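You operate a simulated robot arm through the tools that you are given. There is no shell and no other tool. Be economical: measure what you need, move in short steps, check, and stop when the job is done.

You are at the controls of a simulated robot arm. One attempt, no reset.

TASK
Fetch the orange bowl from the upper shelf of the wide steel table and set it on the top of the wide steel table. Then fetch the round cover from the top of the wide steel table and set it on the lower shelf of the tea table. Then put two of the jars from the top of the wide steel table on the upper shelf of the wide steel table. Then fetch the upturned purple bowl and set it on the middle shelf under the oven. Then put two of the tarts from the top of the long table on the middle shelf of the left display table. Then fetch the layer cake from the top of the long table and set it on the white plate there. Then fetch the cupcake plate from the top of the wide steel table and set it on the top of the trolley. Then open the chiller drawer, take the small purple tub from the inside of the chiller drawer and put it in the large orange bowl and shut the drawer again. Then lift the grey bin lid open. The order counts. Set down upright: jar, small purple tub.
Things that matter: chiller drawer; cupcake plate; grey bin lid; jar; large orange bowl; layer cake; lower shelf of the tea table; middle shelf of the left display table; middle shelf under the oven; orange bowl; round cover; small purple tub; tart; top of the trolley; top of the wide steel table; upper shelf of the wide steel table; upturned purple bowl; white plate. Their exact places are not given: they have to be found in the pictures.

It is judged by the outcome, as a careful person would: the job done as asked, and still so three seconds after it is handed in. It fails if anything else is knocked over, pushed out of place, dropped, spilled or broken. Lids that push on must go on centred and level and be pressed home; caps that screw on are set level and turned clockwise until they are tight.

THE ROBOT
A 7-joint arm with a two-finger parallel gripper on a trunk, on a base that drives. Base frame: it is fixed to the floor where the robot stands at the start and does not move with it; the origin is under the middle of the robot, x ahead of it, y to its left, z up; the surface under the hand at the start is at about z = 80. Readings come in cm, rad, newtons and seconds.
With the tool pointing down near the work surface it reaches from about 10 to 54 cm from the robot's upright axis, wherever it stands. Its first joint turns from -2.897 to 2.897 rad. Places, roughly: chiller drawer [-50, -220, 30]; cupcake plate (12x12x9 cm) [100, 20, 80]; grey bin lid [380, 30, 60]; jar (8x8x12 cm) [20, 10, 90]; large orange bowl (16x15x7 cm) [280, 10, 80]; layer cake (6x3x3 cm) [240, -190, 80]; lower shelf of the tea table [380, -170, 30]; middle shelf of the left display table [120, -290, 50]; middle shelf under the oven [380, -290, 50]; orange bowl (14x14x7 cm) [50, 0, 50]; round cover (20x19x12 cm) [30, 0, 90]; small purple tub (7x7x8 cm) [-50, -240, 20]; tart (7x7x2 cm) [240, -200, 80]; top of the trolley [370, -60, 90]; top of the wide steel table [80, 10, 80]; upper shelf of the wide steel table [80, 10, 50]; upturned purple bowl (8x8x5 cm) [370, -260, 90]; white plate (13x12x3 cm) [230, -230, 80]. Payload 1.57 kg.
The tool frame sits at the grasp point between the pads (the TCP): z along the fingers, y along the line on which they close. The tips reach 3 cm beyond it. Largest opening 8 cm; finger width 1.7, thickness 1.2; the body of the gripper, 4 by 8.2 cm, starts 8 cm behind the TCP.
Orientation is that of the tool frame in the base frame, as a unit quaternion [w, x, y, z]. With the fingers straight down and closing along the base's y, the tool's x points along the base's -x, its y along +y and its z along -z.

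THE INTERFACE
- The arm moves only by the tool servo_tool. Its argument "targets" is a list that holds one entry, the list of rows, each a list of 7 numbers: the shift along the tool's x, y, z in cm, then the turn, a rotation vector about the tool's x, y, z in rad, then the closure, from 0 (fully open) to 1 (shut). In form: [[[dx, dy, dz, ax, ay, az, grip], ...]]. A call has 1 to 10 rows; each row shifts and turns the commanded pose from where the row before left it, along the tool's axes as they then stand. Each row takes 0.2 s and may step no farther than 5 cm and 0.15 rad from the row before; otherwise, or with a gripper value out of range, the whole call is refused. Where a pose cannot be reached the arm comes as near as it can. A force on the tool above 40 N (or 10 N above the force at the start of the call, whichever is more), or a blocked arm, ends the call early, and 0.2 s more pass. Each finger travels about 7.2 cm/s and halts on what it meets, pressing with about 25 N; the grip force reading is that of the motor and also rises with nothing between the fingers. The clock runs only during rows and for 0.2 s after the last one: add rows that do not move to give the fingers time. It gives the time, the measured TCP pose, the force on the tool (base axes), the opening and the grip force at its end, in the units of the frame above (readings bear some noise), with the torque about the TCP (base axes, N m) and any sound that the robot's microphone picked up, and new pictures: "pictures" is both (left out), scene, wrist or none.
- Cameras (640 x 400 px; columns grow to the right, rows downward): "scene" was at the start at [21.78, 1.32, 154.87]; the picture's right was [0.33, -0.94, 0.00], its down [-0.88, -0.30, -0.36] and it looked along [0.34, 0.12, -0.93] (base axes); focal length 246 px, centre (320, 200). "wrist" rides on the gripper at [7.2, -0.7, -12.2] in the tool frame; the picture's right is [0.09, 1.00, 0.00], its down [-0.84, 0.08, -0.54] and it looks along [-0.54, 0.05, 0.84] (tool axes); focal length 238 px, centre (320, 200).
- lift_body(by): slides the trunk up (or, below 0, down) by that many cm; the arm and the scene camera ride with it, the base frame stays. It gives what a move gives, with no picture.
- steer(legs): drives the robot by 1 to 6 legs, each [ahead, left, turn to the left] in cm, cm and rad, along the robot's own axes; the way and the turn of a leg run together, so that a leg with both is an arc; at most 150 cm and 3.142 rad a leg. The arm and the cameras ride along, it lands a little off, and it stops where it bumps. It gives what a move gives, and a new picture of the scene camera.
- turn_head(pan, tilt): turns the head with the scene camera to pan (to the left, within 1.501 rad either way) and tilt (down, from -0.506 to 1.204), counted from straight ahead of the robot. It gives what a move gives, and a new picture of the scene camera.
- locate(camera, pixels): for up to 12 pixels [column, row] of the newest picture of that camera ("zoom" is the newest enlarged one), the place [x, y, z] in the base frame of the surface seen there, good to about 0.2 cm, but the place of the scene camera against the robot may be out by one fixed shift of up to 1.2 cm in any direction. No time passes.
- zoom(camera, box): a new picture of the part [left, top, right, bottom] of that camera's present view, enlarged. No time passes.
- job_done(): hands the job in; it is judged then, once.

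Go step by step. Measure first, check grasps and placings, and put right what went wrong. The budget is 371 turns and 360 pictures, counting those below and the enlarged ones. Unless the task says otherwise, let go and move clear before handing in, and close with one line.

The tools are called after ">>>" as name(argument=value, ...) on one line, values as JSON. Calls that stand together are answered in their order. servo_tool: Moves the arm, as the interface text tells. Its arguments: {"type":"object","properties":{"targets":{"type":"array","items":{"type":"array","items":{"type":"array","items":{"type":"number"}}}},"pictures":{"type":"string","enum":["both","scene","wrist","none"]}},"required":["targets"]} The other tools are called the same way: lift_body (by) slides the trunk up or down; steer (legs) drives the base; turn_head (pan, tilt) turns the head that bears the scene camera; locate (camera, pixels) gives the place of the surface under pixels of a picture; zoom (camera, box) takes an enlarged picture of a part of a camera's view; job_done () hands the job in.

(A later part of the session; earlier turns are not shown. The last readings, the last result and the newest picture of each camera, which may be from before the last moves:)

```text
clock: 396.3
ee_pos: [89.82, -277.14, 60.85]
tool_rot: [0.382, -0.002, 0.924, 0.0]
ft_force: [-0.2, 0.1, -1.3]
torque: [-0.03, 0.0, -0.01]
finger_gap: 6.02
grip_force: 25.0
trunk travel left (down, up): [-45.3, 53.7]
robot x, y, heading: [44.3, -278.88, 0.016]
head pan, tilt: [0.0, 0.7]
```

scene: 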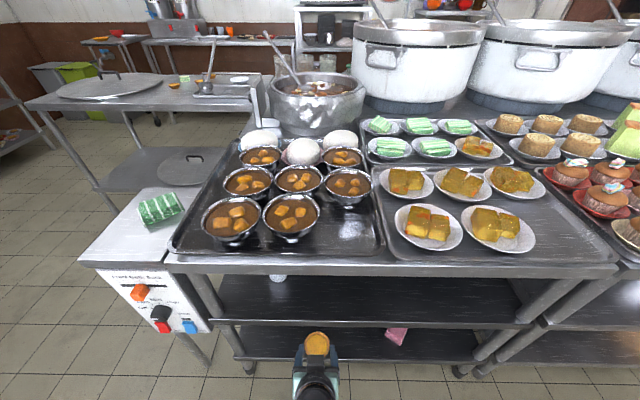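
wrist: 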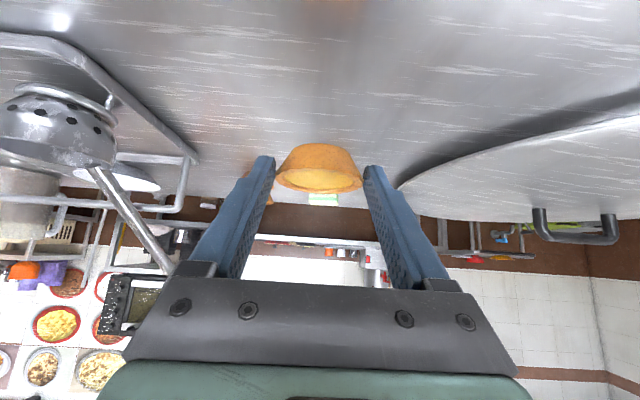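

>>> locate(camera="scene", pixels=[[350, 300], [350, 318], [278, 279], [440, 300], [300, 310], [350, 270], [235, 300], [520, 310], [420, 285]])

>>> zoom(camera="scene", box=[200, 250, 560, 375])

```text
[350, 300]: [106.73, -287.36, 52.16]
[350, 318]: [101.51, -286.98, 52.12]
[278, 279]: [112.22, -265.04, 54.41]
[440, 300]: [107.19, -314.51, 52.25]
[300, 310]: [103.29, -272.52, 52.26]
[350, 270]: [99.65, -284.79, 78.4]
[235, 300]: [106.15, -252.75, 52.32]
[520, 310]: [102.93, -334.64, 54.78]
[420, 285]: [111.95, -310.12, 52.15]
```

```text
1.78 times, centred on (380, 312) of scene
```

zoom: 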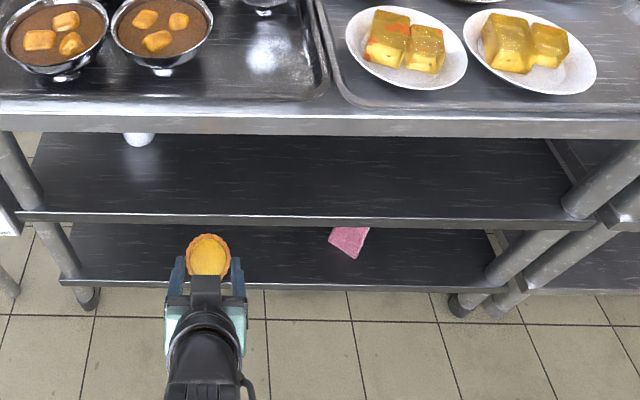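

>>> lift_body(by=-2.5)

>>> steer(legs=[[0, -8, -0.016], [17, 0, 0]])

>>> servo_tool(targets=[[[0, 0, 0, 0, 0, 0, 1]]], pictures="wrist")

```text
clock: 397.0
ee_pos: [89.81, -277.34, 58.22]
tool_rot: [0.382, -0.002, 0.924, 0.001]
ft_force: [0.3, -0.3, 0.0]
torque: [0.0, 0.06, 0.01]
finger_gap: 6.01
grip_force: 25.0
trunk travel left (down, up): [-42.8, 56.2]
robot x, y, heading: [44.36, -278.91, 0.012]
head pan, tilt: [0.0, 0.7]
```

```text
clock: 399.1
ee_pos: [106.96, -285.91, 58.31]
tool_rot: [0.381, 0.004, 0.924, -0.002]
ft_force: [-0.1, 0.0, -0.7]
torque: [0.01, 0.01, -0.03]
finger_gap: 6.03
grip_force: 25.0
trunk travel left (down, up): [-42.8, 56.2]
robot x, y, heading: [61.85, -286.9, 0.004]
head pan, tilt: [0.0, 0.7]
```

scene: 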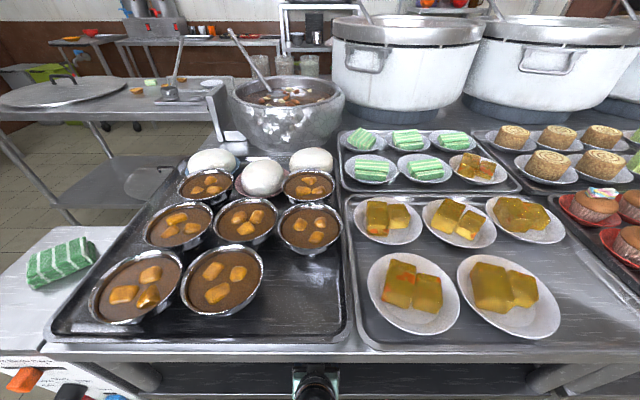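

```text
clock: 399.5
ee_pos: [107.13, -285.91, 58.15]
tool_rot: [0.381, 0.003, 0.925, -0.001]
ft_force: [-0.9, 0.0, -0.5]
torque: [-0.02, 0.04, -0.02]
finger_gap: 5.99
grip_force: 24.7
trunk travel left (down, up): [-42.8, 56.2]
robot x, y, heading: [61.18, -286.63, -0.001]
head pan, tilt: [0.0, 0.7]
```

wrist: 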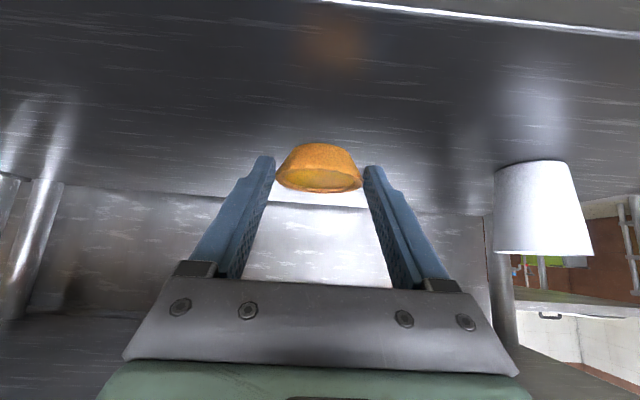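

>>> lift_body(by=-2.6)

>>> servo_tool(targets=[[[0.12, 0, 0.12, 0, 0, 0, 1], [0.12, 0, 0.12, 0, 0, 0, 1], [0.12, 0, 0.12, 0, 0, 0, 1], [0, 0, 0, 0, 0, 0, 1]]], pictures="none")

```text
clock: 400.2
ee_pos: [107.08, -285.78, 55.65]
tool_rot: [0.382, 0.003, 0.924, -0.002]
ft_force: [0.6, 0.3, -0.5]
torque: [0.0, 0.0, -0.02]
finger_gap: 6.03
grip_force: 25.3
trunk travel left (down, up): [-40.2, 58.8]
robot x, y, heading: [61.53, -286.6, 0.002]
head pan, tilt: [0.0, 0.7]
```

```text
clock: 401.2
ee_pos: [106.96, -285.87, 55.16]
tool_rot: [0.382, 0.004, 0.924, -0.002]
ft_force: [-0.4, -0.5, -1.2]
torque: [-0.03, 0.01, 0.01]
finger_gap: 6.04
grip_force: 24.7
trunk travel left (down, up): [-40.2, 58.8]
robot x, y, heading: [61.67, -286.84, 0.001]
head pan, tilt: [0.0, 0.7]
```

>>> servo_tool(targets=[[[0.12, 0, 0.12, 0, 0, 0, 1], [0.12, 0, 0.12, 0, 0, 0, 1], [0, 0, 0, 0, 0, 0, 1]]], pictures="wrist")

```text
clock: 402.0
ee_pos: [107.13, -285.78, 55.05]
tool_rot: [0.385, 0.003, 0.923, -0.001]
ft_force: [-4.1, -0.3, 13.1]
torque: [-0.16, -0.11, -0.02]
finger_gap: 6.01
grip_force: 25.3
trunk travel left (down, up): [-40.2, 58.8]
robot x, y, heading: [61.7, -286.78, 0.001]
head pan, tilt: [0.0, 0.7]
```

wrist: 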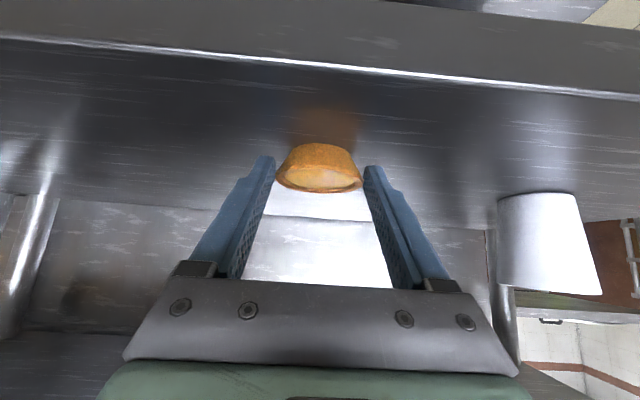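

>>> servo_tool(targets=[[[-0.1, 0, -0.1, 0, 0, 0, 1], [0, 0, 0, 0, 0, 0, 0.6], [0, 0, 0, 0, 0, 0, 0.3], [0, 0, 0, 0, 0, 0, 0], [0, 0, 0, 0, 0, 0, 0], [0, 0, -2.5, 0, 0, 0, 0], [1.2, 0, -3, 0, 0, 0, 0], [1.2, 0, -3, 0, 0, 0, 0], [0, 0, 0, 0, 0, 0, 0]]], pictures="wrist")

>>> steer(legs=[[-18, 0, 0]])

```text
clock: 404.0
ee_pos: [99.28, -285.87, 59.43]
tool_rot: [0.382, 0.004, 0.924, -0.002]
ft_force: [-0.1, 0.3, 0.0]
torque: [0.0, -0.04, 0.01]
finger_gap: 8.0
grip_force: 0.0
trunk travel left (down, up): [-40.2, 58.8]
robot x, y, heading: [61.37, -286.76, 0.006]
head pan, tilt: [0.0, 0.7]
```

wrist: 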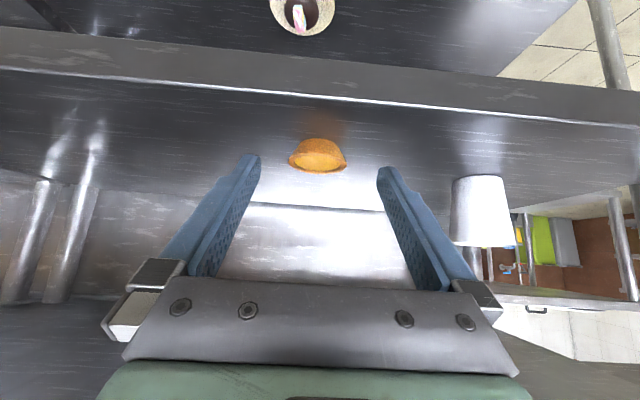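

```text
clock: 405.5
ee_pos: [81.66, -286.03, 59.38]
tool_rot: [0.382, 0.004, 0.924, -0.002]
ft_force: [0.0, 0.1, 0.1]
torque: [-0.02, -0.02, 0.0]
finger_gap: 7.99
grip_force: 0.1
trunk travel left (down, up): [-40.2, 58.8]
robot x, y, heading: [43.71, -286.94, 0.002]
head pan, tilt: [0.0, 0.7]
```

scene: 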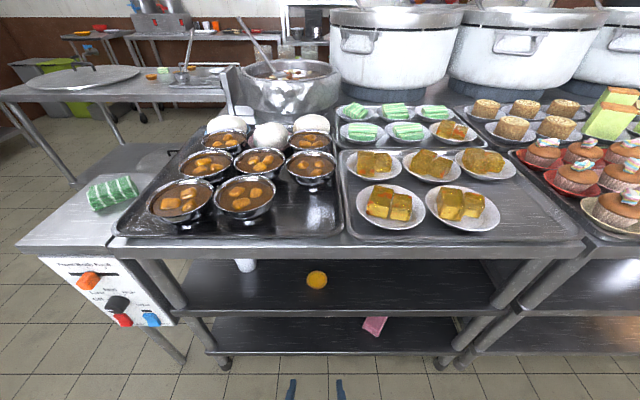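

>>> lift_body(by=33)

>>> steer(legs=[[0, 95, 0], [123, 0, 0]])

>>> servo_tool(targets=[[[-2.5, 0, 2.5, 0, 0, 0, 0], [-2.5, 0, 2.5, 0, 0, 0, 0], [-2.5, 0, 2.5, 0, 0, 0, 0], [0, 0, 0, 0, 0, 0, 0]]], pictures="wrist")

```text
clock: 408.8
ee_pos: [81.74, -285.98, 92.25]
tool_rot: [0.382, 0.005, 0.924, -0.002]
ft_force: [0.4, -0.4, -0.9]
torque: [0.0, -0.01, 0.0]
finger_gap: 8.03
grip_force: 0.1
trunk travel left (down, up): [-73.2, 25.8]
robot x, y, heading: [43.63, -286.68, 0.002]
head pan, tilt: [0.0, 0.7]
```

```text
clock: 419.6
ee_pos: [203.09, -189.75, 92.21]
tool_rot: [0.381, 0.007, 0.924, -0.003]
ft_force: [0.0, 0.2, 0.5]
torque: [-0.02, -0.01, 0.0]
finger_gap: 8.01
grip_force: 0.0
trunk travel left (down, up): [-73.2, 25.8]
robot x, y, heading: [165.15, -190.27, -0.005]
head pan, tilt: [0.0, 0.7]
```

scene: 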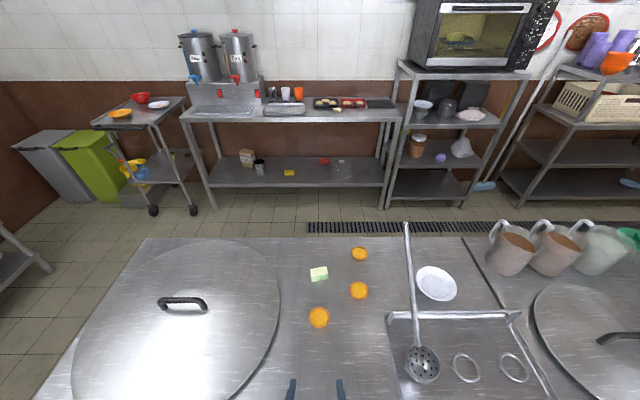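

```text
clock: 420.6
ee_pos: [213.55, -189.82, 92.35]
tool_rot: [0.382, 0.008, 0.924, -0.004]
ft_force: [0.2, 0.2, -0.4]
torque: [-0.01, -0.01, 0.01]
finger_gap: 8.01
grip_force: 0.1
trunk travel left (down, up): [-73.2, 25.8]
robot x, y, heading: [165.44, -190.51, -0.005]
head pan, tilt: [0.0, 0.7]
```

wrist: 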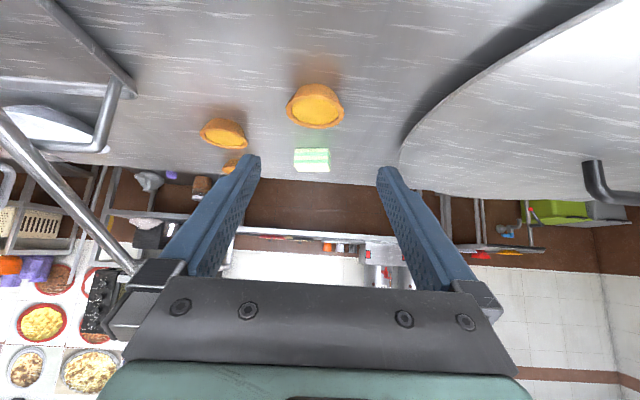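

>>> locate(camera="wrist", pixels=[[287, 108], [344, 108], [315, 95], [315, 108], [315, 126], [312, 150], [295, 158], [328, 158]])

```text
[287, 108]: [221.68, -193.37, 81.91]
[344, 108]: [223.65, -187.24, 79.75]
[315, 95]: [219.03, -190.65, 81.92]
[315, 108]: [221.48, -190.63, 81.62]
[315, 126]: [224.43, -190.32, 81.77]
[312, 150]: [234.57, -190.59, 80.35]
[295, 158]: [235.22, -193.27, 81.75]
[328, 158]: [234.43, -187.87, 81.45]
```

>>> servo_tool(targets=[[[0.5, -0.3, 2.8, 0, 0, 0, 0], [0.5, -0.3, 2.8, 0, 0, 0, 0], [0.5, -0.2, 2.8, 0, 0, 0, 0], [0.48, 0, 2.7, 0, 0, 0, 0], [0, 0, 0, 0, 0, 0, 0]]], pictures="wrist")

```text
clock: 421.8
ee_pos: [220.41, -190.73, 83.31]
tool_rot: [0.382, 0.007, 0.924, -0.002]
ft_force: [-0.1, -0.5, -0.2]
torque: [0.01, -0.01, -0.02]
finger_gap: 8.0
grip_force: 0.1
trunk travel left (down, up): [-73.2, 25.8]
robot x, y, heading: [165.29, -190.58, -0.003]
head pan, tilt: [0.0, 0.7]
```

wrist: 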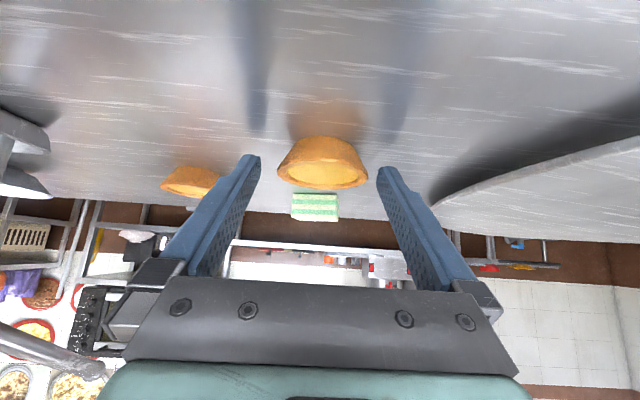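

>>> servo_tool(targets=[[[0.25, 0, 0.05, 0, 0, 0, 0.1], [0, 0, 0, 0, 0, 0, 0.3], [0, 0, 0, 0, 0, 0, 0.5], [0, 0, 0, 0, 0, 0, 0.7], [0, 0, 0, 0, 0, 0, 1], [0, 0, 0, 0, 0, 0, 1], [-0.7, 0, -0.7, 0, 0, 0, 1], [-1.4, 0, -1.4, 0, 0, 0, 1], [-2, 0, -2, 0, 0, 0, 1]]], pictures="wrist")

```text
clock: 423.8
ee_pos: [220.18, -190.9, 88.87]
tool_rot: [0.381, 0.008, 0.924, -0.004]
ft_force: [-0.7, 0.5, 0.2]
torque: [0.0, 0.0, 0.01]
finger_gap: 5.96
grip_force: 25.1
trunk travel left (down, up): [-73.2, 25.8]
robot x, y, heading: [165.27, -190.42, -0.002]
head pan, tilt: [0.0, 0.7]
```

wrist: 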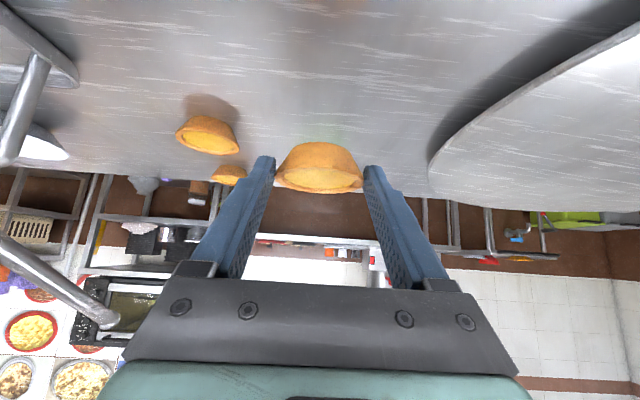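

Tart B held. Retract and carry it to the display shelf, at y≈-298.

>>> servo_tool(targets=[[[2.3, 0, -2.3, 0, 0, 0, 1], [2.3, 0, -2.3, 0, 0, 0, 1], [2.3, 0, -2.3, 0, 0, 0, 1], [0, 0, 0, 0, 0, 0, 1]]], pictures="none")

>>> steer(legs=[[-122, 0, 0.003], [0, -107, 0]])

>>> lift_body(by=-30.5)

```text
clock: 424.8
ee_pos: [210.35, -190.67, 88.63]
tool_rot: [0.382, 0.007, 0.924, -0.003]
ft_force: [-0.3, 0.1, -0.6]
torque: [0.01, 0.03, 0.03]
finger_gap: 5.95
grip_force: 25.2
trunk travel left (down, up): [-73.2, 25.8]
robot x, y, heading: [165.45, -190.75, -0.005]
head pan, tilt: [0.0, 0.7]
```

```text
clock: 436.1
ee_pos: [84.59, -295.55, 88.74]
tool_rot: [0.382, 0.007, 0.924, -0.003]
ft_force: [0.7, 0.2, 0.5]
torque: [-0.01, -0.01, -0.02]
finger_gap: 5.97
grip_force: 25.1
trunk travel left (down, up): [-73.2, 25.8]
robot x, y, heading: [39.38, -295.05, -0.006]
head pan, tilt: [0.0, 0.7]
```

scene: 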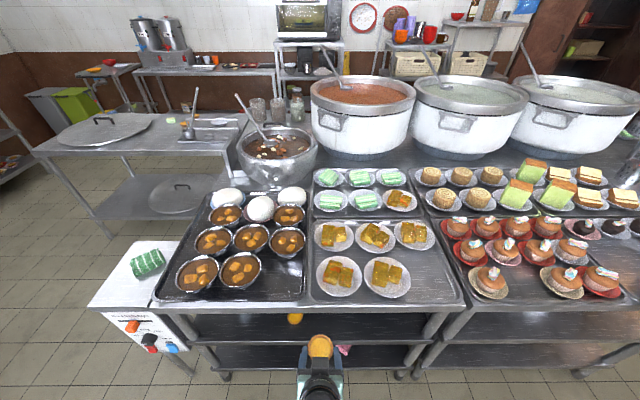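

```text
clock: 439.2
ee_pos: [84.52, -295.74, 58.26]
tool_rot: [0.382, 0.007, 0.924, -0.003]
ft_force: [-0.5, -0.7, -0.1]
torque: [0.02, -0.01, -0.04]
finger_gap: 5.96
grip_force: 25.0
trunk travel left (down, up): [-42.7, 56.3]
robot x, y, heading: [39.5, -295.57, -0.007]
head pan, tilt: [0.0, 0.7]
```

>>> steer(legs=[[22.5, -4.7, 0.006]])

>>> lift_body(by=-2.8)

>>> servo_tool(targets=[[[0.12, 0, 0.12, 0, 0, 0, 1], [0.12, 0, 0.12, 0, 0, 0, 1], [0, 0, 0, 0, 0, 0, 1]]], pictures="wrist")

```text
clock: 440.9
ee_pos: [106.77, -300.19, 58.17]
tool_rot: [0.382, 0.005, 0.924, -0.002]
ft_force: [0.0, -0.3, -1.5]
torque: [-0.02, 0.02, 0.03]
finger_gap: 5.95
grip_force: 25.2
trunk travel left (down, up): [-42.7, 56.3]
robot x, y, heading: [61.9, -300.0, -0.009]
head pan, tilt: [0.0, 0.7]
```

scene: 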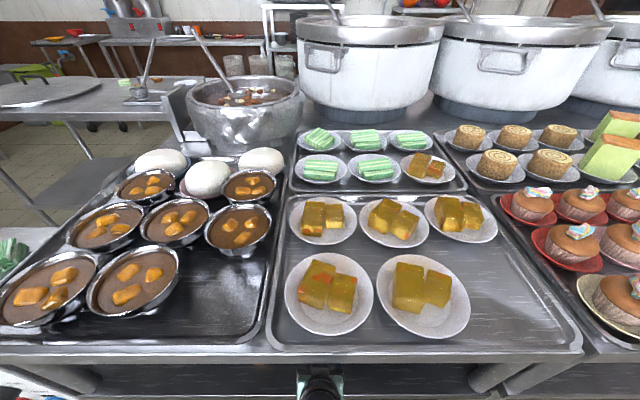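

```text
clock: 441.6
ee_pos: [106.71, -300.1, 55.41]
tool_rot: [0.382, 0.005, 0.924, -0.002]
ft_force: [0.2, 0.1, -0.3]
torque: [0.03, 0.05, -0.01]
finger_gap: 5.94
grip_force: 25.0
trunk travel left (down, up): [-39.9, 59.1]
robot x, y, heading: [61.38, -299.71, -0.001]
head pan, tilt: [0.0, 0.7]
```

```text
clock: 442.4
ee_pos: [106.63, -300.11, 55.0]
tool_rot: [0.382, 0.006, 0.924, -0.002]
ft_force: [0.2, 0.3, 1.0]
torque: [0.02, -0.01, 0.03]
finger_gap: 5.96
grip_force: 24.7
trunk travel left (down, up): [-39.9, 59.1]
robot x, y, heading: [61.92, -300.11, -0.004]
head pan, tilt: [0.0, 0.7]
```

wrist: 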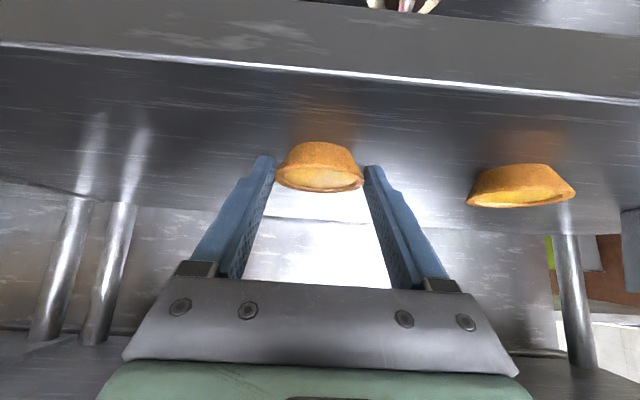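

Touching; release and withdraw.

>>> servo_tool(targets=[[[0.08, 0, 0.08, 0, 0, 0, 1], [0, 0, 0, 0, 0, 0, 0.6], [0, 0, 0, 0, 0, 0, 0.3], [0, 0, 0, 0, 0, 0, 0], [0, 0, 0, 0, 0, 0, 0], [0, 0, -2.5, 0, 0, 0, 0], [1.2, 0, -3, 0, 0, 0, 0], [1.2, 0, -3, 0, 0, 0, 0], [0, 0, 0, 0, 0, 0, 0]]], pictures="none")

>>> steer(legs=[[-20, 0, 0]])

```text
clock: 444.4
ee_pos: [99.13, -300.15, 59.19]
tool_rot: [0.382, 0.006, 0.924, -0.003]
ft_force: [-0.9, -0.2, 0.0]
torque: [-0.02, -0.01, 0.01]
finger_gap: 8.01
grip_force: 0.3
trunk travel left (down, up): [-39.9, 59.1]
robot x, y, heading: [62.21, -299.86, 0.001]
head pan, tilt: [0.0, 0.7]
```

```text
clock: 446.0
ee_pos: [79.47, -300.13, 59.26]
tool_rot: [0.382, 0.008, 0.924, -0.004]
ft_force: [-0.8, 0.4, 0.0]
torque: [0.0, 0.0, -0.05]
finger_gap: 8.01
grip_force: 0.1
trunk travel left (down, up): [-39.9, 59.1]
robot x, y, heading: [42.03, -299.58, -0.006]
head pan, tilt: [0.0, 0.7]
```

scene: 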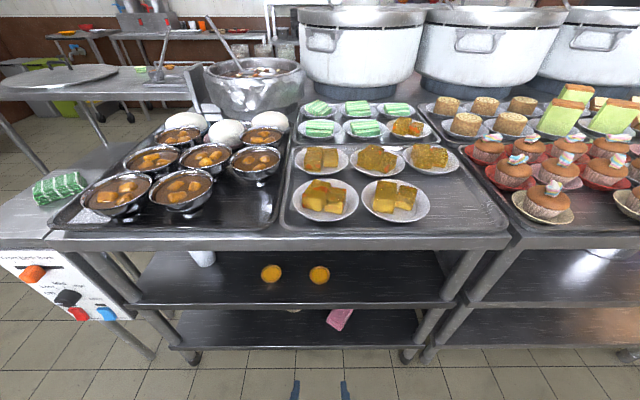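

Both tarts are on the middle shelf. Next the layer cake: go round to the east side of the long table.

>>> lift_body(by=40)

>>> steer(legs=[[0, 100, 0], [0, 96, 0], [130, 0, 0], [122, 0, 0], [0, -85, 0], [0, 0, 3.14]])

>>> turn_head(pan=0, tilt=0.9)

```text
clock: 449.8
ee_pos: [79.47, -300.13, 99.18]
tool_rot: [0.382, 0.007, 0.924, -0.003]
ft_force: [0.5, 0.7, -0.3]
torque: [0.0, 0.05, 0.0]
finger_gap: 8.0
grip_force: 0.0
trunk travel left (down, up): [-79.9, 19.1]
robot x, y, heading: [42.26, -300.01, -0.003]
head pan, tilt: [0.0, 0.7]
```

```text
clock: 482.5
ee_pos: [257.45, -174.09, 99.21]
tool_rot: [-0.031, 0.921, -0.076, -0.381]
ft_force: [0.1, -0.1, 0.3]
torque: [-0.03, -0.01, -0.01]
finger_gap: 8.02
grip_force: 0.1
trunk travel left (down, up): [-79.9, 19.1]
robot x, y, heading: [294.27, -180.01, 2.988]
head pan, tilt: [0.0, 0.7]
```

scene: 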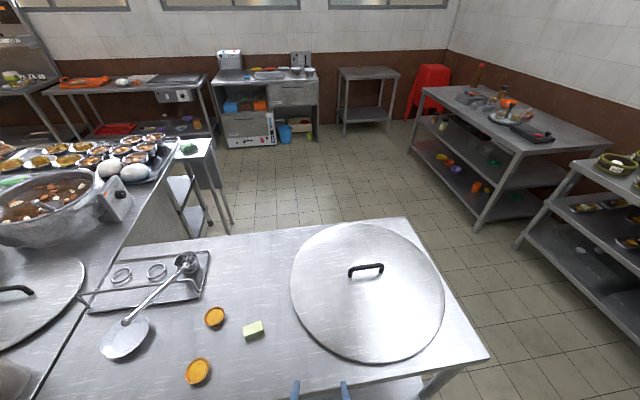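

```text
clock: 483.2
ee_pos: [257.58, -174.01, 99.19]
tool_rot: [-0.031, 0.921, -0.075, -0.381]
ft_force: [0.8, 0.2, -0.1]
torque: [0.02, 0.04, 0.0]
finger_gap: 8.03
grip_force: 0.1
trunk travel left (down, up): [-79.9, 19.1]
robot x, y, heading: [294.73, -179.97, 2.984]
head pan, tilt: [0.0, 0.901]
```

scene: 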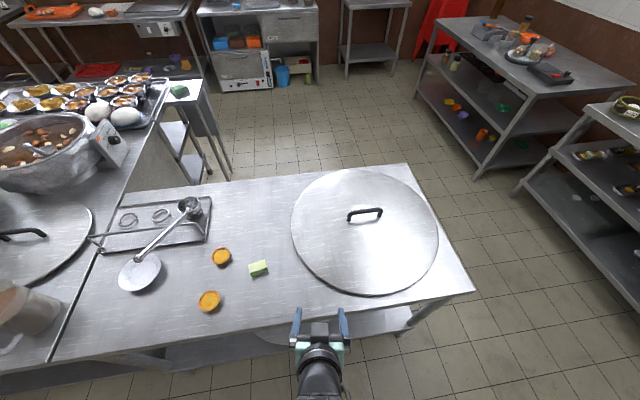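

>>> steer(legs=[[0, 0, 0.155], [0, 17, 0]])

>>> zoom(camera="scene", box=[180, 170, 420, 330])

```text
clock: 485.3
ee_pos: [257.06, -196.5, 99.18]
tool_rot: [-0.003, 0.924, -0.005, -0.382]
ft_force: [0.2, -0.6, 0.5]
torque: [0.01, -0.02, -0.01]
finger_gap: 7.99
grip_force: 0.1
trunk travel left (down, up): [-79.9, 19.1]
robot x, y, heading: [294.51, -196.32, 3.139]
head pan, tilt: [0.0, 0.901]
```

scene: 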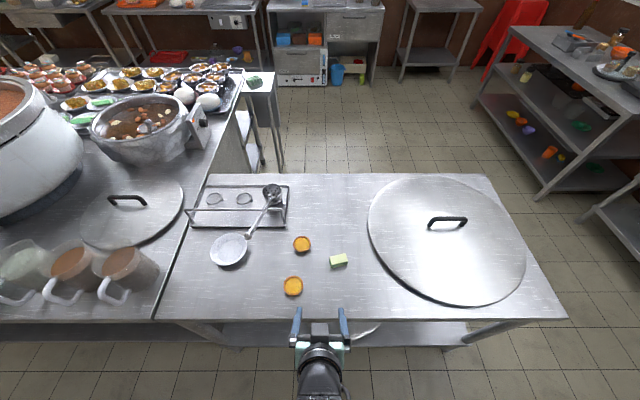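

```text
2.50 times, centred on (300, 250) of scene
```

zoom: 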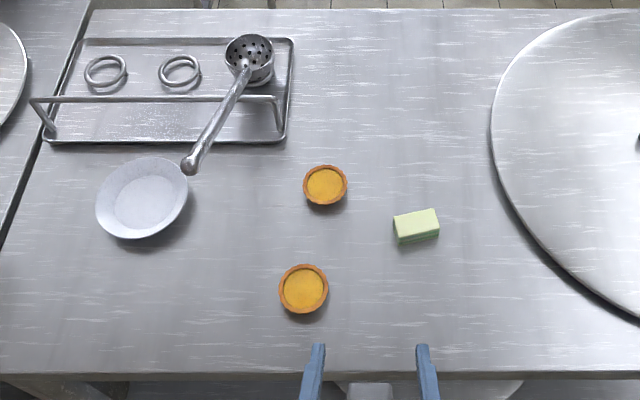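

>>> locate(camera="zoom", pixels=[[395, 218], [437, 209], [438, 228], [398, 240], [416, 222], [190, 165], [200, 150], [98, 195], [187, 195], [143, 236], [143, 158], [143, 198]])

```text
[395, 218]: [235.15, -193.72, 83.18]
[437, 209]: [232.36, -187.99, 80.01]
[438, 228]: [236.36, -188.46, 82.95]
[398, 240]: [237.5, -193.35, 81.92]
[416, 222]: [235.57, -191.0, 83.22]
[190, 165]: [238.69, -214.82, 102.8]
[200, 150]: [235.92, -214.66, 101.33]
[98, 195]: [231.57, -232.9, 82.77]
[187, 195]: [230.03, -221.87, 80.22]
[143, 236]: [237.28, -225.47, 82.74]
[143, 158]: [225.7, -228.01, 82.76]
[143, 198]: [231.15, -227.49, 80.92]
```

Cake: centre (235.6,-191), 5.6 cm along y, top z 83.2. Ladle handle rises to z 103 at (239,-215) — I'll stay clear of it. Move in for the cake.

>>> steer(legs=[[10, -5.6, 0]])

>>> servo_tool(targets=[[[0.9, 0, 3.5, 0, 0, 0, 0], [0.9, 0, 3.5, 0, 0, 0, 0], [0.6, 0, 3, 0, 0, 0, 0], [0, 0, 0, 0, 0, 0, 0]]], pictures="wrist")

```text
clock: 486.6
ee_pos: [246.96, -190.82, 99.37]
tool_rot: [-0.003, 0.925, -0.007, -0.381]
ft_force: [0.5, 0.1, 0.1]
torque: [-0.02, -0.04, 0.02]
finger_gap: 8.0
grip_force: 0.1
trunk travel left (down, up): [-79.9, 19.1]
robot x, y, heading: [283.84, -190.78, 3.136]
head pan, tilt: [0.0, 0.901]
```

scene: 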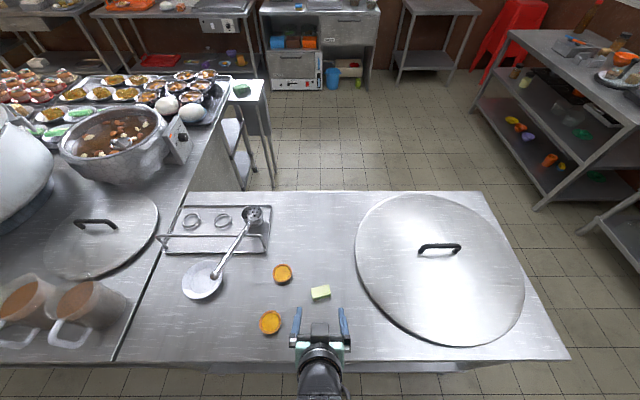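

```text
clock: 487.6
ee_pos: [241.73, -190.55, 90.51]
tool_rot: [-0.003, 0.924, -0.007, -0.382]
ft_force: [0.1, 0.5, -1.1]
torque: [-0.02, -0.04, 0.0]
finger_gap: 7.99
grip_force: 0.1
trunk travel left (down, up): [-79.9, 19.1]
robot x, y, heading: [284.55, -190.9, 3.14]
head pan, tilt: [0.0, 0.901]
```

wrist: 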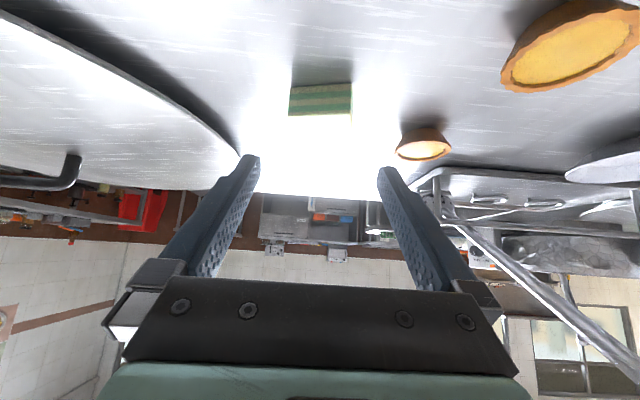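

>>> locate(camera="wrist", pixels=[[292, 90], [350, 88], [320, 90], [292, 112], [350, 110], [320, 113], [320, 122], [423, 130]])

>>> zoom(camera="wrist", box=[250, 50, 450, 190])

```text
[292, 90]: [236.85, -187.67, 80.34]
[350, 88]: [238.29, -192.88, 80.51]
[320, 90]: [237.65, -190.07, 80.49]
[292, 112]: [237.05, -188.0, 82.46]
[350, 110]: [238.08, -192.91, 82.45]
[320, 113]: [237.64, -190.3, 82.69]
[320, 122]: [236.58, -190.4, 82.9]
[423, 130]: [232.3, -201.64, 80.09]
```

```text
2.86 times, centred on (350, 120) of wrist
```

zoom: 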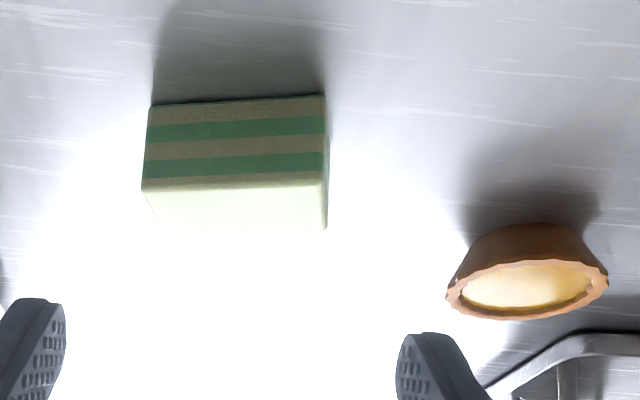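

>>> servo_tool(targets=[[[0, 0, 0, -0.081, 0, -0.081, 0], [0, 0, 0, -0.081, 0, -0.081, 0], [0.7, -0.6, 2.4, 0, 0, 0, 0], [0.7, -0.6, 2.4, 0, 0, 0, 0], [0.6, -0.54, 2.2, 0, 0, 0, 0], [0, 0, 0, 0, 0, 0, 0]]], pictures="wrist")

```text
clock: 489.0
ee_pos: [237.92, -189.76, 84.21]
tool_rot: [0.042, 0.919, 0.099, -0.38]
ft_force: [-0.4, 0.6, -1.0]
torque: [0.01, -0.01, -0.02]
finger_gap: 8.02
grip_force: 0.1
trunk travel left (down, up): [-79.9, 19.1]
robot x, y, heading: [284.13, -190.92, 3.136]
head pan, tilt: [0.0, 0.901]
```

wrist: 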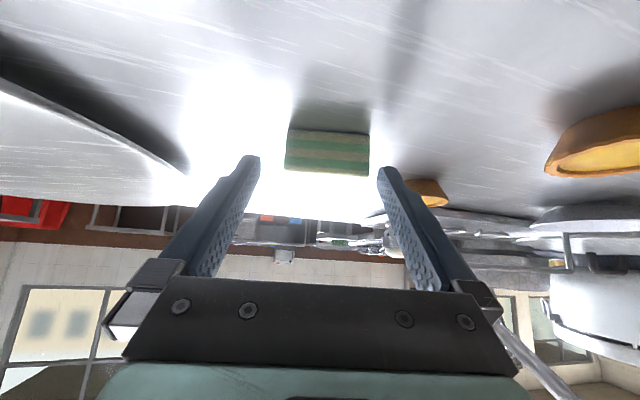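

>>> servo_tool(targets=[[[0, 0.25, 0.4, 0, 0, 0, 0.1], [0, 0, 0, 0, 0, 0, 0.25], [0, 0, 0, 0, 0, 0, 0.4], [0, 0, 0, 0, 0, 0, 0.6], [0, 0, 0, 0, 0, 0, 0.8], [0, 0, 0, 0, 0, 0, 1], [-1, 0, -1, 0, 0, 0, 1], [-2, 0, -2, 0, 0, 0, 1], [-2.5, 0, -2.5, 0, 0, 0, 1]]], pictures="wrist")

```text
clock: 491.0
ee_pos: [237.6, -190.1, 91.69]
tool_rot: [0.041, 0.919, 0.099, -0.379]
ft_force: [-0.7, -0.7, -0.1]
torque: [0.01, -0.02, -0.02]
finger_gap: 5.36
grip_force: 24.8
trunk travel left (down, up): [-79.9, 19.1]
robot x, y, heading: [284.3, -190.69, 3.137]
head pan, tilt: [0.0, 0.901]
```

wrist: 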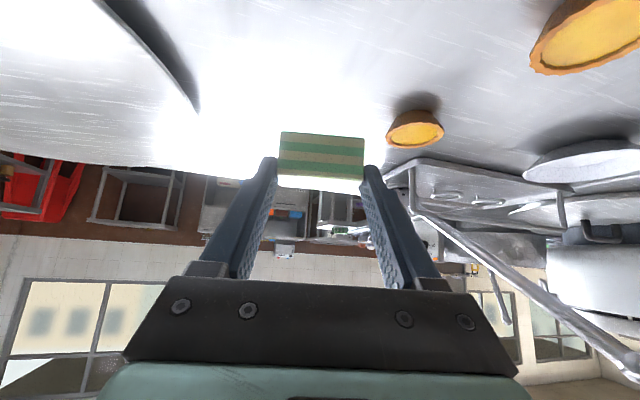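

Cake held. Back out past the ladle, unyaw, go left, then in over the plate.

>>> steer(legs=[[-20, 0, 0]])

>>> servo_tool(targets=[[[0, 0, 0, 0.081, 0, 0.081, 1], [0, 0, 0, 0.081, 0, 0.081, 1], [0, 0, 0, 0, 0, 0, 1]]], pictures="none")

>>> steer(legs=[[0, 37.2, 0]])

```text
clock: 492.6
ee_pos: [257.7, -190.41, 91.65]
tool_rot: [0.043, 0.919, 0.102, -0.379]
ft_force: [-0.6, 0.1, -1.1]
torque: [-0.01, -0.03, -0.03]
finger_gap: 5.36
grip_force: 25.2
trunk travel left (down, up): [-79.9, 19.1]
robot x, y, heading: [304.54, -191.08, -3.135]
head pan, tilt: [0.0, 0.901]
```

scene: 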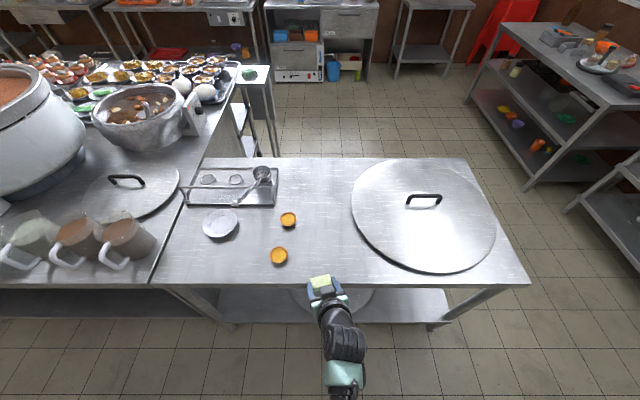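

```text
clock: 493.4
ee_pos: [257.72, -190.3, 91.67]
tool_rot: [-0.002, 0.925, -0.005, -0.381]
ft_force: [0.1, -0.1, 0.0]
torque: [0.01, 0.0, 0.02]
finger_gap: 5.35
grip_force: 24.7
trunk travel left (down, up): [-79.9, 19.1]
robot x, y, heading: [304.28, -190.93, -3.141]
head pan, tilt: [0.0, 0.901]
```

```text
clock: 495.7
ee_pos: [257.89, -226.85, 91.61]
tool_rot: [-0.001, 0.924, -0.002, -0.381]
ft_force: [0.1, 0.3, -0.7]
torque: [-0.02, -0.02, 0.01]
finger_gap: 5.36
grip_force: 25.6
trunk travel left (down, up): [-79.9, 19.1]
robot x, y, heading: [304.74, -227.19, -3.133]
head pan, tilt: [0.0, 0.901]
```

scene: 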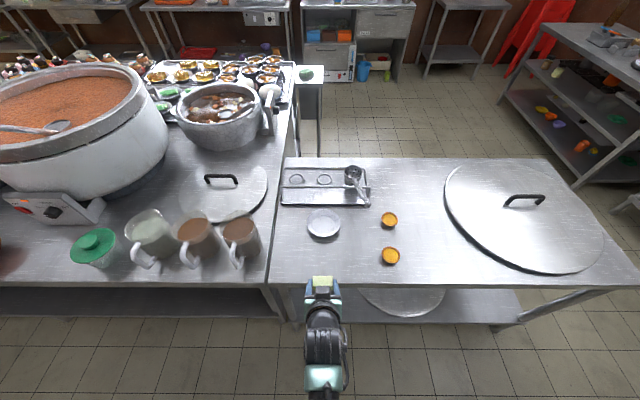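

>>> steer(legs=[[24.8, -0.2, 0]])

>>> servo_tool(targets=[[[0, 0, 0, 0, 0, 0, 1]]], pictures="wrist")

>>> locate(camera="scene", pixels=[[320, 260], [295, 262], [322, 275]])

```text
clock: 497.5
ee_pos: [232.9, -226.55, 91.66]
tool_rot: [-0.002, 0.924, -0.005, -0.381]
ft_force: [-0.6, -0.1, -0.8]
torque: [0.01, -0.03, 0.0]
finger_gap: 5.38
grip_force: 24.7
trunk travel left (down, up): [-79.9, 19.1]
robot x, y, heading: [279.62, -227.18, -3.144]
head pan, tilt: [0.0, 0.901]
```

scene: 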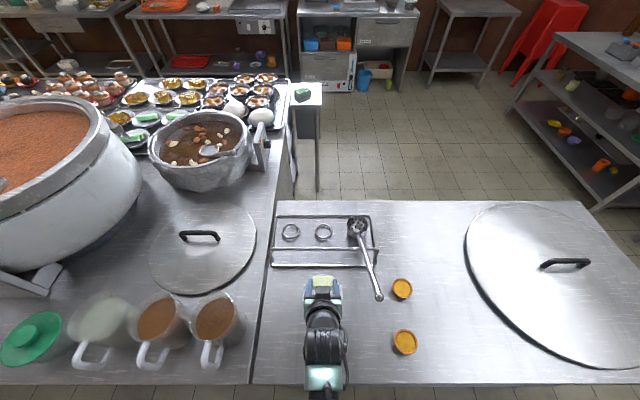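

```text
clock: 497.9
ee_pos: [233.02, -226.59, 91.54]
tool_rot: [-0.002, 0.924, -0.005, -0.381]
ft_force: [-0.3, -0.1, -0.9]
torque: [0.02, 0.01, 0.02]
finger_gap: 5.38
grip_force: 24.6
trunk travel left (down, up): [-79.9, 19.1]
robot x, y, heading: [279.78, -227.13, -3.143]
head pan, tilt: [0.0, 0.901]
```

wrist: 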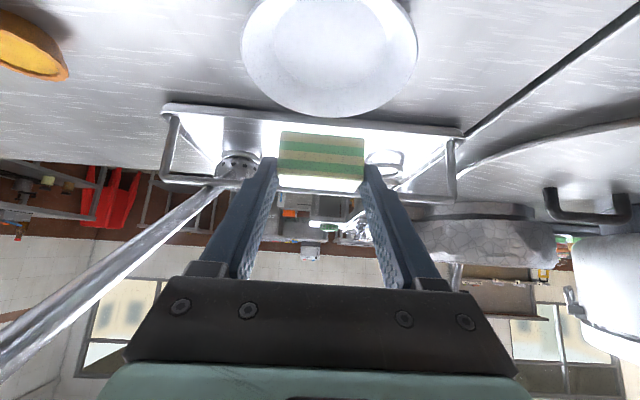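

```text
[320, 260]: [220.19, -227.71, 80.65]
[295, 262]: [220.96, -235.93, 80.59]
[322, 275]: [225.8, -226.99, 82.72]
```

>>> locate(camera="wrist", pixels=[[243, 45], [415, 45], [330, 113], [330, 40], [330, 5], [321, 150], [282, 145], [363, 145], [321, 188]])

```text
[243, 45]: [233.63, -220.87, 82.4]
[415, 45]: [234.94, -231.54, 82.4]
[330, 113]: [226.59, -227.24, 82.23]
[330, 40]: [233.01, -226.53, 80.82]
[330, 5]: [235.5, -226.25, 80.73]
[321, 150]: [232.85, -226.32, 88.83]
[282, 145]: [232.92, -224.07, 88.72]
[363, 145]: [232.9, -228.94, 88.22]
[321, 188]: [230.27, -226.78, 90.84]
```

Cake is centred over the plate. Lower.

>>> lift_body(by=-5.8)

>>> servo_tool(targets=[[[0.14, 0, 0.14, 0, 0, 0, 1], [0.14, 0, 0.14, 0, 0, 0, 1], [0.14, 0, 0.14, 0, 0, 0, 1], [0.14, 0, 0.14, 0, 0, 0, 1], [0, 0, 0, 0, 0, 0, 1]]], pictures="wrist")

```text
clock: 498.9
ee_pos: [232.89, -226.51, 85.72]
tool_rot: [-0.002, 0.924, -0.005, -0.382]
ft_force: [-0.9, -0.6, -0.1]
torque: [0.02, -0.04, 0.0]
finger_gap: 5.38
grip_force: 25.3
trunk travel left (down, up): [-74.1, 24.9]
robot x, y, heading: [279.61, -227.47, -3.139]
head pan, tilt: [0.0, 0.901]
```

```text
clock: 500.1
ee_pos: [232.99, -226.51, 85.03]
tool_rot: [-0.003, 0.925, -0.006, -0.38]
ft_force: [-0.2, -0.4, -0.5]
torque: [0.0, -0.05, 0.01]
finger_gap: 5.36
grip_force: 25.7
trunk travel left (down, up): [-74.1, 24.9]
robot x, y, heading: [279.66, -227.33, -3.144]
head pan, tilt: [0.0, 0.901]
```

wrist: 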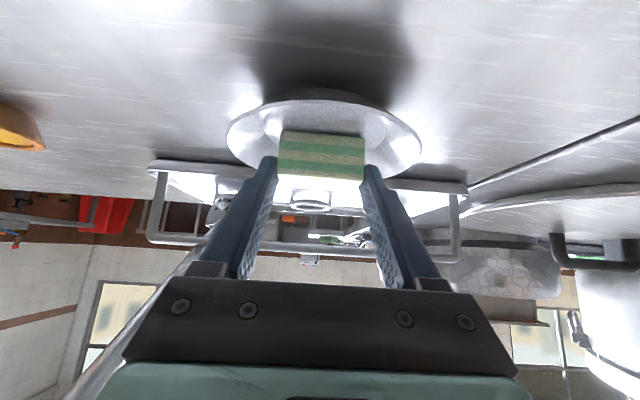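

>>> servo_tool(targets=[[[0.1, 0, 0.1, 0, 0, 0, 1], [0.1, 0, 0.1, 0, 0, 0, 1], [0.1, 0, 0.1, 0, 0, 0, 1], [0, 0, 0, 0, 0, 0, 1]]], pictures="none")

```text
clock: 501.1
ee_pos: [232.77, -226.55, 84.71]
tool_rot: [-0.002, 0.923, -0.005, -0.384]
ft_force: [0.4, -0.8, 8.1]
torque: [0.2, 0.09, 0.0]
finger_gap: 5.39
grip_force: 24.5
trunk travel left (down, up): [-74.1, 24.9]
robot x, y, heading: [279.83, -227.38, -3.142]
head pan, tilt: [0.0, 0.901]
```

Contact. Open slightly and lift out.

>>> servo_tool(targets=[[[-0.05, 0, -0.05, 0, 0, 0, 1], [0, 0, 0, 0, 0, 0, 0.3], [0, 0, 0, 0, 0, 0, 0.2], [0, 0, 0, 0, 0, 0, 0.15], [-0.3, 0, -1.5, 0, 0, 0, 0.15], [-1.5, 0, -3, 0, 0, 0, 0.1], [-1.5, 0, -4, 0, 0, 0, 0], [0, 0, 0, 0, 0, 0, 0]]], pictures="wrist")

>>> steer(legs=[[-28, 0, 0]])

>>> zoom(camera="scene", box=[240, 150, 420, 290])

```text
clock: 502.9
ee_pos: [236.51, -226.67, 93.21]
tool_rot: [-0.002, 0.924, -0.005, -0.381]
ft_force: [-0.2, -0.5, 0.5]
torque: [0.0, 0.0, 0.02]
finger_gap: 8.0
grip_force: 0.1
trunk travel left (down, up): [-74.1, 24.9]
robot x, y, heading: [279.51, -227.24, -3.14]
head pan, tilt: [0.0, 0.901]
```

wrist: 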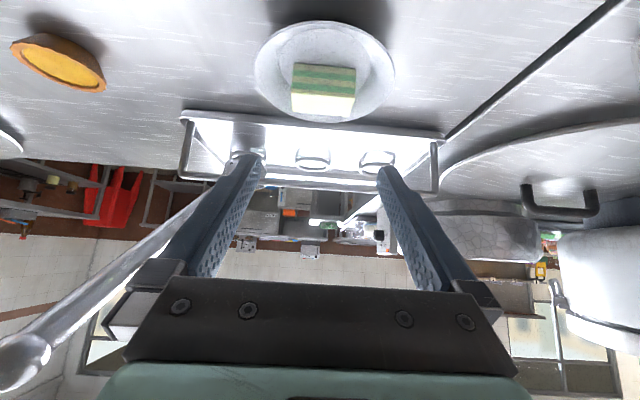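

```text
clock: 504.8
ee_pos: [263.82, -226.81, 93.13]
tool_rot: [0.0, 0.925, -0.003, -0.381]
ft_force: [-0.3, 0.0, 0.2]
torque: [0.0, -0.02, -0.02]
finger_gap: 8.01
grip_force: 0.0
trunk travel left (down, up): [-74.1, 24.9]
robot x, y, heading: [307.23, -227.08, -3.141]
head pan, tilt: [0.0, 0.901]
```

scene: 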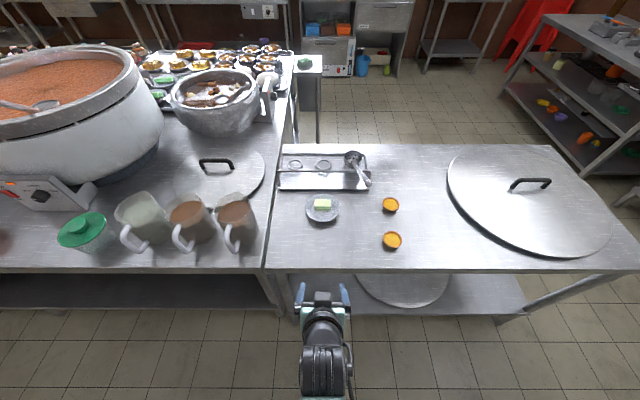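

```text
2.86 times, centred on (330, 220) of scene
```

zoom: 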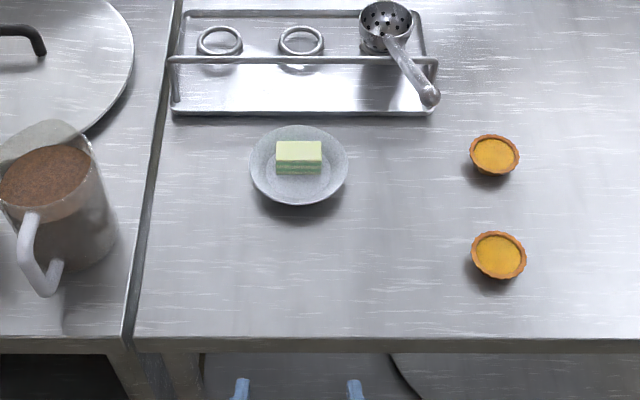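

The cake sits on the plate. Next the cupcake plate (red dish with cupcake at about (100,19)); go to the steel table and look closely.

>>> steer(legs=[[0, -118, 0], [100, 0, 0], [107, 0, 0], [0, 0, -1.571]])

>>> turn_head(pan=0, tilt=0.7)

```text
clock: 513.2
ee_pos: [216.49, -111.04, 93.15]
tool_rot: [-0.004, 0.924, -0.008, -0.382]
ft_force: [1.1, 0.1, 0.1]
torque: [-0.02, -0.02, 0.04]
finger_gap: 8.0
grip_force: 0.0
trunk travel left (down, up): [-74.1, 24.9]
robot x, y, heading: [259.52, -112.07, 3.132]
head pan, tilt: [0.0, 0.901]
stopped in leg 2: the robot was blocked; the commanded pose is now the measured one
```

scene: 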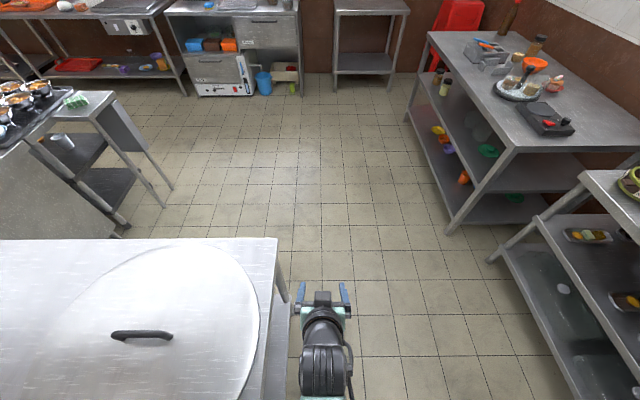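

```text
clock: 514.0
ee_pos: [216.52, -111.12, 93.23]
tool_rot: [-0.004, 0.923, -0.009, -0.384]
ft_force: [-0.5, 0.4, 0.5]
torque: [0.02, -0.01, 0.01]
finger_gap: 7.96
grip_force: 0.1
trunk travel left (down, up): [-74.1, 24.9]
robot x, y, heading: [259.54, -112.04, 3.132]
head pan, tilt: [0.0, 0.7]
```

scene: 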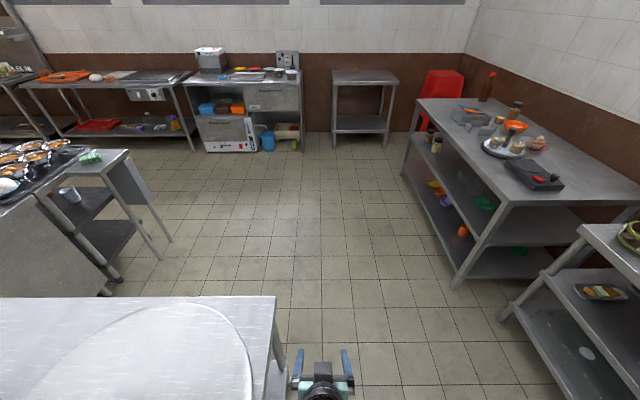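

Base bumped the long table's corner; shift right and continue.

>>> steer(legs=[[-4, 0, 0], [0, -16, 0], [100, 0, 0], [55, 0, 0], [0, 0, -1.56]])

>>> zoom(camera="scene", box=[160, 100, 480, 300])

```text
clock: 527.1
ee_pos: [110.85, -49.83, 93.23]
tool_rot: [0.272, -0.649, 0.658, 0.269]
ft_force: [-0.3, 0.1, 1.1]
torque: [-0.01, -0.03, 0.02]
finger_gap: 7.98
grip_force: 0.0
trunk travel left (down, up): [-74.1, 24.9]
robot x, y, heading: [110.15, -93.01, 1.568]
head pan, tilt: [0.0, 0.7]
```

scene: 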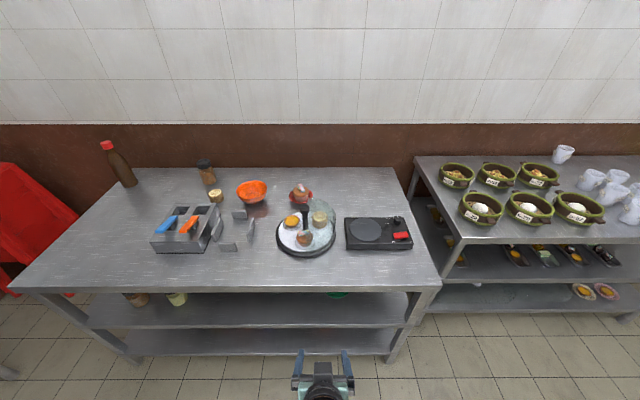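

```text
2.00 times, centred on (320, 200) of scene
```

zoom: 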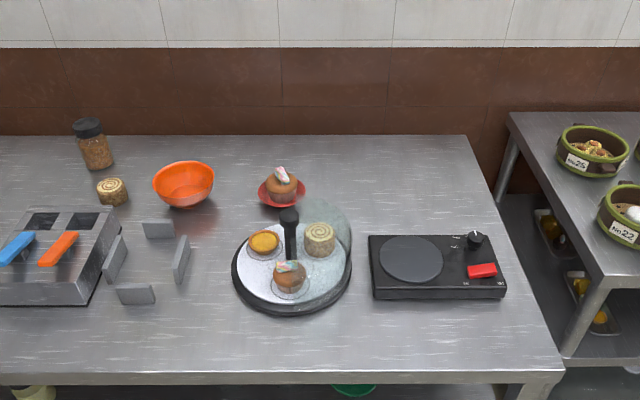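

>>> locate(camera="zoom", pixels=[[289, 212], [289, 250], [320, 232], [330, 205], [263, 232], [282, 172], [282, 190], [262, 195], [305, 190], [283, 204], [183, 240], [281, 182]])

>>> zoom(camera="scene", box=[265, 170, 345, 220])

```text
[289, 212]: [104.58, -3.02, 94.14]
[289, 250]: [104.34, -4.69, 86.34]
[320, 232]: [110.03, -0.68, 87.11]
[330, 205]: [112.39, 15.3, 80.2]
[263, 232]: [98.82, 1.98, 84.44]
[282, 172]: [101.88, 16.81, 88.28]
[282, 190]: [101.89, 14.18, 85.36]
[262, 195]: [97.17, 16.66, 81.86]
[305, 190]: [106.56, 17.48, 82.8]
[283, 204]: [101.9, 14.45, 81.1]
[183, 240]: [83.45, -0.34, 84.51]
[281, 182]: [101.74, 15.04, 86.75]
```

```text
8.00 times, centred on (305, 195) of scene
```

zoom: 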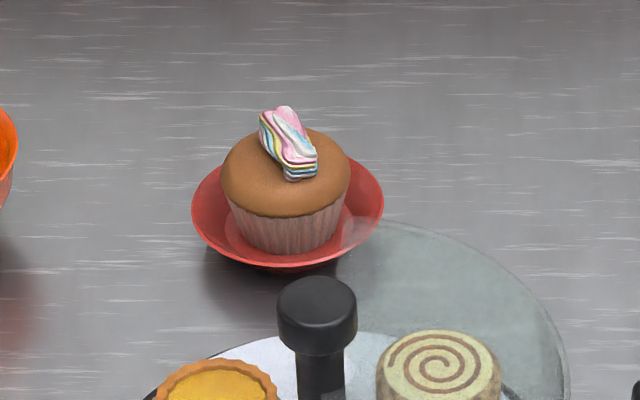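

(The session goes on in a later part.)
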